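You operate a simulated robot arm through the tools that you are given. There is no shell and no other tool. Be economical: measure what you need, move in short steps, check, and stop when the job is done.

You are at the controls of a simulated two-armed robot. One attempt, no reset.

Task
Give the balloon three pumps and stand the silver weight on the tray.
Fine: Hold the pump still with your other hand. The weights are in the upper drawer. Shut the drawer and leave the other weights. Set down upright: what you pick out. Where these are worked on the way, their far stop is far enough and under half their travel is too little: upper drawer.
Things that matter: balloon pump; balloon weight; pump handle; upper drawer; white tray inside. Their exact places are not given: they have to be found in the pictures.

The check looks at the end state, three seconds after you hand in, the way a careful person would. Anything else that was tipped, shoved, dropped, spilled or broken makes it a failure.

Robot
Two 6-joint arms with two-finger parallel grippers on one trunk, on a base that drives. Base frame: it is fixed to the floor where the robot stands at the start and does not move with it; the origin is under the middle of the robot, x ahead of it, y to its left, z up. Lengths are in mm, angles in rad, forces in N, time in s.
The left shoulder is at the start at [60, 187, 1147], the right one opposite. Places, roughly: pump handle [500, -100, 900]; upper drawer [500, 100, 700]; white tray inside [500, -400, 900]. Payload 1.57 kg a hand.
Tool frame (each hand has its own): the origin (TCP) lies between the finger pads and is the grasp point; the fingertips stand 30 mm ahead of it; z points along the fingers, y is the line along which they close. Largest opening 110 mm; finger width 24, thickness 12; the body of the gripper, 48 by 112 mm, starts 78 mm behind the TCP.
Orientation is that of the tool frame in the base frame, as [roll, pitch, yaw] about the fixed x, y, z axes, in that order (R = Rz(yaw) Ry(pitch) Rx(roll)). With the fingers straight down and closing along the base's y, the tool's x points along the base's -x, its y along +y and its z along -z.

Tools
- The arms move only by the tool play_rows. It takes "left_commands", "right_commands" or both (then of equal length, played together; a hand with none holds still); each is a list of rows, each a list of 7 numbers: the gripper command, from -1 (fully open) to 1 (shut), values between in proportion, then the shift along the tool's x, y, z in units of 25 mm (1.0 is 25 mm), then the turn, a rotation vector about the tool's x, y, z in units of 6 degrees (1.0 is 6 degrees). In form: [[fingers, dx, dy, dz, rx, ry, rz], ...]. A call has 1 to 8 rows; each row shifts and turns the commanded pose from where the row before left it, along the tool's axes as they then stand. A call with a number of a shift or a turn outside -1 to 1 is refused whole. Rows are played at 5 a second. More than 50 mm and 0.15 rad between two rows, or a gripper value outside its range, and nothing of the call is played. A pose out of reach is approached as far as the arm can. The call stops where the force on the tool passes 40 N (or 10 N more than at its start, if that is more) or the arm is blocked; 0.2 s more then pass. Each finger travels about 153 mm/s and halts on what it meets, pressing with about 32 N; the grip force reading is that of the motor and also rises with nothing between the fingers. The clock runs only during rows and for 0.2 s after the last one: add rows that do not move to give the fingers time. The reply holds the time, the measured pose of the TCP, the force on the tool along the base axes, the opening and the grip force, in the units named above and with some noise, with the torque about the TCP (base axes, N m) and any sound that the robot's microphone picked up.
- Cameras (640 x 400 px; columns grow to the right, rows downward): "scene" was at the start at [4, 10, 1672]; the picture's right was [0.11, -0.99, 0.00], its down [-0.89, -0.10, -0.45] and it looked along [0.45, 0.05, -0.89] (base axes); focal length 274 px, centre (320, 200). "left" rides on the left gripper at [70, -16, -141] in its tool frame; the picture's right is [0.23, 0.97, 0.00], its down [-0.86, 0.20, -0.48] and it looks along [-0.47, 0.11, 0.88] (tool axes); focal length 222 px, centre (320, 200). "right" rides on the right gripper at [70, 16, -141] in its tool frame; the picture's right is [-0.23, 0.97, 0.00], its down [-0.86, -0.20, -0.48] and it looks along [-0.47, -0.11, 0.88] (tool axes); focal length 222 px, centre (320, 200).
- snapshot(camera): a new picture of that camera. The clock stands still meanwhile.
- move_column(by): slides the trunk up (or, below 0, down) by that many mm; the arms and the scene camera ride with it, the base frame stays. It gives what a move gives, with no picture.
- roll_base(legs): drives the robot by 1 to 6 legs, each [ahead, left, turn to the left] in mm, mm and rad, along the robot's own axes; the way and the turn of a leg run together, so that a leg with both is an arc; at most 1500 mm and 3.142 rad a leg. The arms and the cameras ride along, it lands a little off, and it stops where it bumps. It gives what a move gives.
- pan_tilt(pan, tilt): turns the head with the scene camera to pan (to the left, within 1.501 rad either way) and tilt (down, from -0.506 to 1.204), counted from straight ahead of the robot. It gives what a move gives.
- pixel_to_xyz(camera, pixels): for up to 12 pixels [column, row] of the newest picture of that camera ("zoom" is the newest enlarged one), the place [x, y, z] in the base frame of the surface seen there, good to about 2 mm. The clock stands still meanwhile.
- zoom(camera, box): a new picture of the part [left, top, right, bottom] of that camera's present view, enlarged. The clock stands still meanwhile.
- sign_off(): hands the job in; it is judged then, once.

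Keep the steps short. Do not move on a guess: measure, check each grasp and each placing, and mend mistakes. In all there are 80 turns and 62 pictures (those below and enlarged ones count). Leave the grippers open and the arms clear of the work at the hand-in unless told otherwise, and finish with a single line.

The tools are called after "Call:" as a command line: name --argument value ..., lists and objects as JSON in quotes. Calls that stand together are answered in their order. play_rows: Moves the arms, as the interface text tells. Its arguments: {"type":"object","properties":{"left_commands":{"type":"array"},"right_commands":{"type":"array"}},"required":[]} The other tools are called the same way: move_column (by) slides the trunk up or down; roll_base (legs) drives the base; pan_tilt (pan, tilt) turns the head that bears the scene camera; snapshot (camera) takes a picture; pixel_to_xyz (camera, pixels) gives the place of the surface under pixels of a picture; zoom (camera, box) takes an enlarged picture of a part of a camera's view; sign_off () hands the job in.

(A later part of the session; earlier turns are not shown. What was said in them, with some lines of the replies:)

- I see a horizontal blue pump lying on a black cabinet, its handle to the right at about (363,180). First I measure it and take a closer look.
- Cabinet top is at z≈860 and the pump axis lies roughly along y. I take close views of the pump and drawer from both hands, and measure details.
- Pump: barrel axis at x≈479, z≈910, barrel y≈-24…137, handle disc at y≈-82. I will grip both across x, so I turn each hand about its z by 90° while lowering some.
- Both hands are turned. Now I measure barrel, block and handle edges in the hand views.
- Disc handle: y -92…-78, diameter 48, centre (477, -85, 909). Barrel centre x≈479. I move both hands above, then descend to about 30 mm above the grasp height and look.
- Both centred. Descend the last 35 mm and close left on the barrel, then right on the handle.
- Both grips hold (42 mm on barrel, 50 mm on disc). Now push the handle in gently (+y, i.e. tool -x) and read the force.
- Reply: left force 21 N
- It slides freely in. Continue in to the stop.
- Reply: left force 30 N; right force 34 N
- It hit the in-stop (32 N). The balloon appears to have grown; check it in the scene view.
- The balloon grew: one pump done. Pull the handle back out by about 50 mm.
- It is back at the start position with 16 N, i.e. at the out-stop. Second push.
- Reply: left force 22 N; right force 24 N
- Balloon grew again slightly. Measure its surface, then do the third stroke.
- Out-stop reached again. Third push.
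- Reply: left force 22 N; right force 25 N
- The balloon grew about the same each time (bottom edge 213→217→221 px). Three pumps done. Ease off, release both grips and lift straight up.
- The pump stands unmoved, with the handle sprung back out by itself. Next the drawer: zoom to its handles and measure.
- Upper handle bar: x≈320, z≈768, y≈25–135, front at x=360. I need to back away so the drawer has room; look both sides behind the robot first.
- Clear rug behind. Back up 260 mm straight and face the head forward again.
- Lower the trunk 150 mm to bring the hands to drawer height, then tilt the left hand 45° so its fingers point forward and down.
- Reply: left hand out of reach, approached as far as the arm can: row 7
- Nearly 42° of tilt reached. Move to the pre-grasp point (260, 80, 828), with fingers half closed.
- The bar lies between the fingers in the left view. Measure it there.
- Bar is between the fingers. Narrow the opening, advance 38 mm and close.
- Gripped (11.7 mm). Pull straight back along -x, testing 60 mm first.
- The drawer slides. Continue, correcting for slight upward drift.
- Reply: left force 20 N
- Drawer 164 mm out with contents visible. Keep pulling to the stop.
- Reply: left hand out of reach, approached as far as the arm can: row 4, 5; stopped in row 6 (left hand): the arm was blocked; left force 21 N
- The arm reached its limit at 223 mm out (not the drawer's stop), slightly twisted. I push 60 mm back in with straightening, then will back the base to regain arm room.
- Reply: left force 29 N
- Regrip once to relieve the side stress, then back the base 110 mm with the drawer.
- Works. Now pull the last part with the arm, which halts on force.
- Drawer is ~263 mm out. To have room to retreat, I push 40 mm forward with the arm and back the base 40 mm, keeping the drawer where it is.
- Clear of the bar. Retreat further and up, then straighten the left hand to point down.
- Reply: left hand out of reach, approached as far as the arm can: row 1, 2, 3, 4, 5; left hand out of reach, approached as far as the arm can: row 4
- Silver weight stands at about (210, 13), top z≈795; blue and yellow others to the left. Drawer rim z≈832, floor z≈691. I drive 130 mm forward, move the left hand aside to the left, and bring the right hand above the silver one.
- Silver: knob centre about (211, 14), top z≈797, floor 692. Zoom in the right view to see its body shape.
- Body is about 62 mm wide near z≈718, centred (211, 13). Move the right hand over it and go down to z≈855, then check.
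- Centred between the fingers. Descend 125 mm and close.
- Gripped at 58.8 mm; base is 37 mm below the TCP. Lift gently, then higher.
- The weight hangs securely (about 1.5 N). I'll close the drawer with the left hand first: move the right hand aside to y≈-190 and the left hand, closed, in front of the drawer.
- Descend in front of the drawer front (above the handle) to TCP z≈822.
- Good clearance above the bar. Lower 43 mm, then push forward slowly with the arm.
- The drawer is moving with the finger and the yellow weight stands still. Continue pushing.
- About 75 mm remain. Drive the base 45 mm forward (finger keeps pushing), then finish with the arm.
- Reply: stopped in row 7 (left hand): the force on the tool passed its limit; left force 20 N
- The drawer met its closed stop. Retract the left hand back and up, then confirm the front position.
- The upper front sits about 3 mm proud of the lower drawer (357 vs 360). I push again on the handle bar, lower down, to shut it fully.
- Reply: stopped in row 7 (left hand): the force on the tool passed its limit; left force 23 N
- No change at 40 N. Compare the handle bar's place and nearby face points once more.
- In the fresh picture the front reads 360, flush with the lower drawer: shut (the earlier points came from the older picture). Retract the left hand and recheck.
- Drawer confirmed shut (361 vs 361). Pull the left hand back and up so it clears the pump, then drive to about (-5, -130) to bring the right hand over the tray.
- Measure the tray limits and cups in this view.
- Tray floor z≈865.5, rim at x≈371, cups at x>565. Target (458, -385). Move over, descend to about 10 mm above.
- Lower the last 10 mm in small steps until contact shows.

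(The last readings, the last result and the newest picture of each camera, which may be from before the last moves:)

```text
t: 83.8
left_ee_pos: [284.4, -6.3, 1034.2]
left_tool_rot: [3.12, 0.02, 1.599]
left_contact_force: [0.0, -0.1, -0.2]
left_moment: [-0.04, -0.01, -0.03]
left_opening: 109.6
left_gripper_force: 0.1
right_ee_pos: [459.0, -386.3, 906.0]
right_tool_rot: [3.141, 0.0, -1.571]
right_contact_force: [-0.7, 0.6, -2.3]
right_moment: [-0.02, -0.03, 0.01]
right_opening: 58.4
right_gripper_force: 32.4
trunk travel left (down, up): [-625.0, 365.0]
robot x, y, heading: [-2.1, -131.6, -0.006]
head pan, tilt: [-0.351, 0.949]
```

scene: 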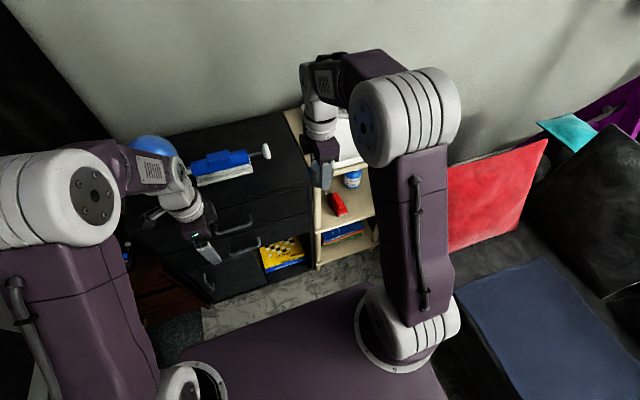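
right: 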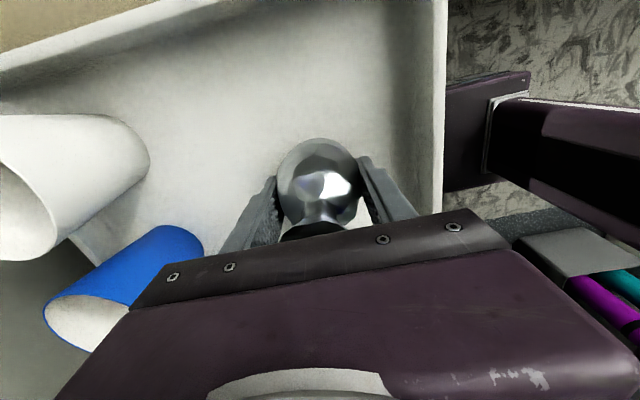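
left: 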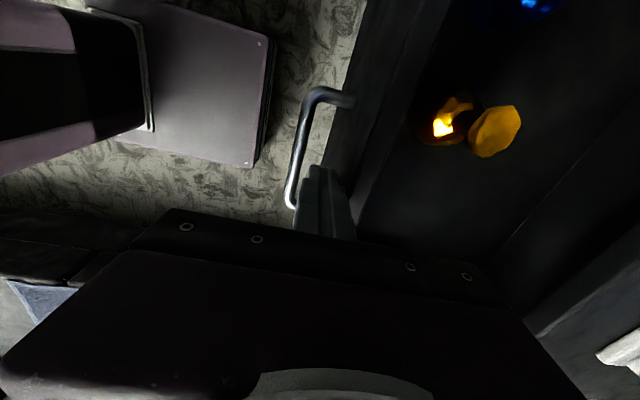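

Call:
play_rows --right_commands '[[1, 0, 0, 0.06, 0, 0, 0], [1, 0, 0, 0.06, 0, 0, 0], [1, 0, 0, 0, 0, 0, 0]]'

```text
t: 84.6
left_ee_pos: [284.4, -7.8, 1035.8]
left_tool_rot: [3.119, 0.019, 1.598]
left_contact_force: [-0.3, 0.0, 0.0]
left_moment: [0.01, -0.02, 0.0]
left_opening: 110.0
left_gripper_force: 0.0
right_ee_pos: [458.6, -387.4, 903.9]
right_tool_rot: [-3.14, 0.0, -1.573]
right_contact_force: [-0.4, 0.3, -0.8]
right_moment: [0.02, -0.03, 0.02]
right_opening: 58.3
right_gripper_force: 31.4
trunk travel left (down, up): [-625.0, 365.0]
robot x, y, heading: [-2.2, -130.3, -0.001]
head pan, tilt: [-0.351, 0.949]
```

Still slightly free; lower a touch more.

Call:
play_rows --right_commands '[[1, 0, 0, 0.05, 0, 0, 0], [1, 0, 0, 0.05, 0, 0, 0], [1, 0, 0, 0, 0, 0, 0]]'

```text
t: 85.4
left_ee_pos: [282.7, -5.9, 1035.2]
left_tool_rot: [3.117, 0.02, 1.598]
left_contact_force: [0.5, -0.7, -0.2]
left_moment: [0.01, -0.01, 0.01]
left_opening: 110.0
left_gripper_force: 0.1
right_ee_pos: [458.4, -385.6, 902.9]
right_tool_rot: [-3.136, 0.0, -1.575]
right_contact_force: [2.8, -2.6, 23.2]
right_moment: [0.17, -0.15, -0.02]
right_opening: 58.6
right_gripper_force: 32.6
trunk travel left (down, up): [-625.0, 365.0]
robot x, y, heading: [-4.0, -130.5, -0.01]
head pan, tilt: [-0.351, 0.949]
```

Contact (23 N up). Ease up a hair, open, check.

Call:
play_rows --right_commands '[[1, 0, 0, -0.07, 0, 0, 0], [0, 0, 0, 0, 0, 0, 0], [-0.5, 0, 0, 0, 0, 0, 0], [-1, 0, 0, 0, 0, 0, 0], [-1, 0, 0, 0, 0, 0, 0]]'

Call:
snapshot --camera "right"

```text
t: 86.6
left_ee_pos: [284.2, -6.5, 1034.5]
left_tool_rot: [3.118, 0.019, 1.598]
left_contact_force: [-0.2, 0.1, 0.4]
left_moment: [-0.01, 0.02, -0.01]
left_opening: 110.1
left_gripper_force: 0.1
right_ee_pos: [458.8, -385.4, 901.7]
right_tool_rot: [-3.141, 0.001, -1.573]
right_contact_force: [0.6, -0.5, 0.2]
right_moment: [-0.02, -0.01, -0.01]
right_opening: 110.1
right_gripper_force: 0.1
trunk travel left (down, up): [-625.0, 365.0]
robot x, y, heading: [-6.2, -132.5, -0.0]
head pan, tilt: [-0.351, 0.949]
```

```text
10 pictures are left
```

right: 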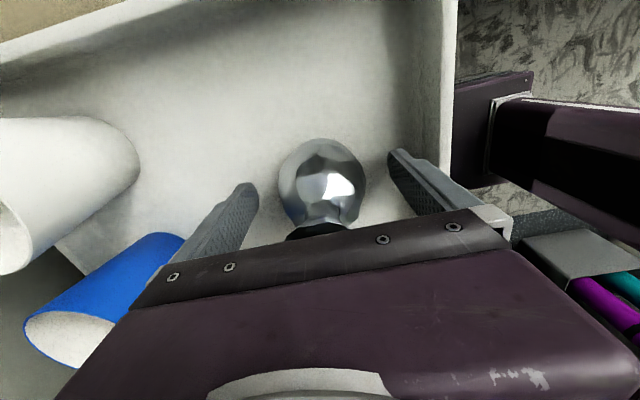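

The weight stands free and upright. Lift the hand straight up, then back the robot off and look.

Call:
play_rows --right_commands '[[-1, 0, 0, -0.6, 0, 0, 0], [-1, 0, 0, -1, 0, 0, 0], [-1, 0, 0, -1, 0, 0, 0], [-1, 0, 0, -1, 0, 0, 0], [-1, 0, 0, -1, 0, 0, 0], [-1, 0, 0, -1, 0, 0, 0], [-1, 0, 0, -1, 0, 0, 0], [-1, 0, 0, -1, 0, 0, 0]]'

Call:
roll_base --legs '[[-250, 0, 0]]'

Call:
pan_tilt --pan 0 --tilt 0.8

Call:
snapshot --camera "scene"

Call:
snapshot --camera "right"

```text
t: 88.4
left_ee_pos: [283.7, -7.0, 1034.0]
left_tool_rot: [3.119, 0.018, 1.599]
left_contact_force: [-0.3, -0.5, 0.4]
left_moment: [-0.02, 0.02, 0.01]
left_opening: 109.7
left_gripper_force: 0.1
right_ee_pos: [457.8, -386.2, 1093.4]
right_tool_rot: [3.141, 0.0, -1.574]
right_contact_force: [-0.2, 1.5, -0.4]
right_moment: [0.02, -0.03, 0.0]
right_opening: 110.1
right_gripper_force: 0.0
trunk travel left (down, up): [-625.0, 365.0]
robot x, y, heading: [-3.6, -134.2, -0.004]
head pan, tilt: [-0.351, 0.949]
```

```text
t: 90.2
left_ee_pos: [35.5, -7.0, 1034.6]
left_tool_rot: [3.119, 0.019, 1.596]
left_contact_force: [-0.1, 0.8, 1.4]
left_moment: [-0.02, 0.04, 0.01]
left_opening: 110.1
left_gripper_force: 0.1
right_ee_pos: [207.4, -385.7, 1091.8]
right_tool_rot: [-3.141, 0.0, -1.574]
right_contact_force: [-1.5, -1.0, -0.1]
right_moment: [-0.01, -0.02, 0.0]
right_opening: 109.8
right_gripper_force: 0.0
trunk travel left (down, up): [-625.0, 365.0]
robot x, y, heading: [-249.8, -131.3, -0.004]
head pan, tilt: [-0.351, 0.949]
```

```text
t: 91.0
left_ee_pos: [34.9, -6.4, 1034.7]
left_tool_rot: [3.119, 0.02, 1.599]
left_contact_force: [0.0, 0.0, 0.2]
left_moment: [-0.01, 0.0, -0.02]
left_opening: 109.9
left_gripper_force: 0.0
right_ee_pos: [209.0, -386.1, 1092.5]
right_tool_rot: [-3.141, 0.0, -1.575]
right_contact_force: [0.5, 0.2, -0.5]
right_moment: [-0.01, -0.03, 0.01]
right_opening: 109.9
right_gripper_force: 0.0
trunk travel left (down, up): [-625.0, 365.0]
robot x, y, heading: [-253.5, -130.7, -0.004]
head pan, tilt: [0.0, 0.799]
```

```text
9 pictures are left
```

scene: 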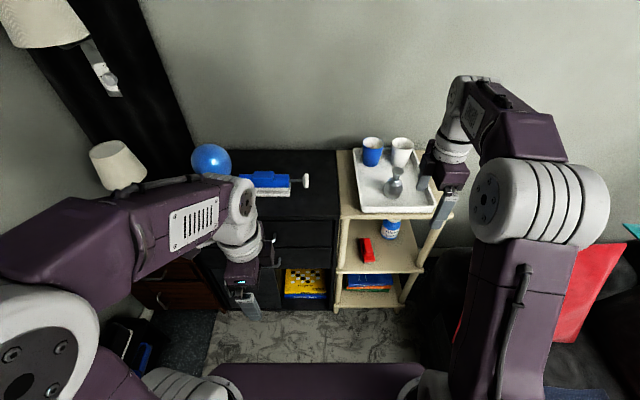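

```text
8 pictures are left
```

right: 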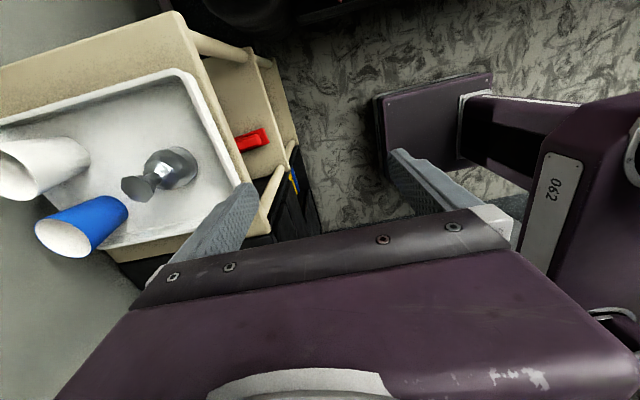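

Everything looks right; a last enlarged check of the tray, pump and drawer front.

Call:
zoom --camera "scene" --box '[190, 120, 450, 285]'

Call:
pixel_to_xyz --camera "scene" --pixels '[[310, 235], [320, 230], [300, 260], [315, 260], [395, 172], [394, 188], [306, 181], [265, 178]]'

```text
2.42 times, centred on (320, 202) of scene
```

zoom: 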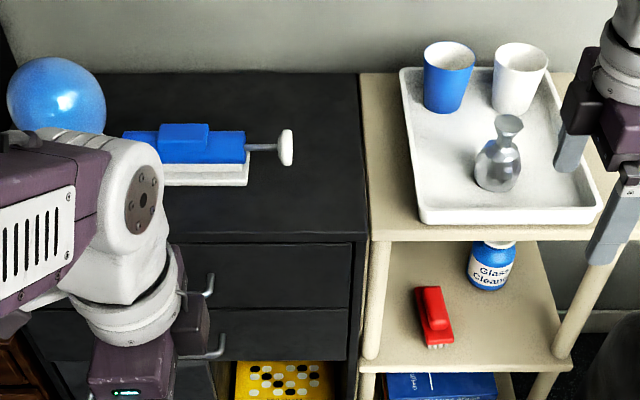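

```text
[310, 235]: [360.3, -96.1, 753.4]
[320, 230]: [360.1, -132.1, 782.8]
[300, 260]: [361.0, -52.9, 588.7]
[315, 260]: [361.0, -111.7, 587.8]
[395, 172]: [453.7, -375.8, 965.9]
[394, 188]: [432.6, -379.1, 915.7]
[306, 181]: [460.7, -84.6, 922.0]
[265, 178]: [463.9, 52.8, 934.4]
```

The weight stands upright on the tray, the drawer is flush, the pump is in place with the balloon inflated, and the hands are open and clear. I hand in.

Call:
sign_off

```text
The job is handed in.
```

I pumped the balloon three times while holding the pump still, stood the silver weight upright on the tray, and shut the upper drawer with the other weights left inside.
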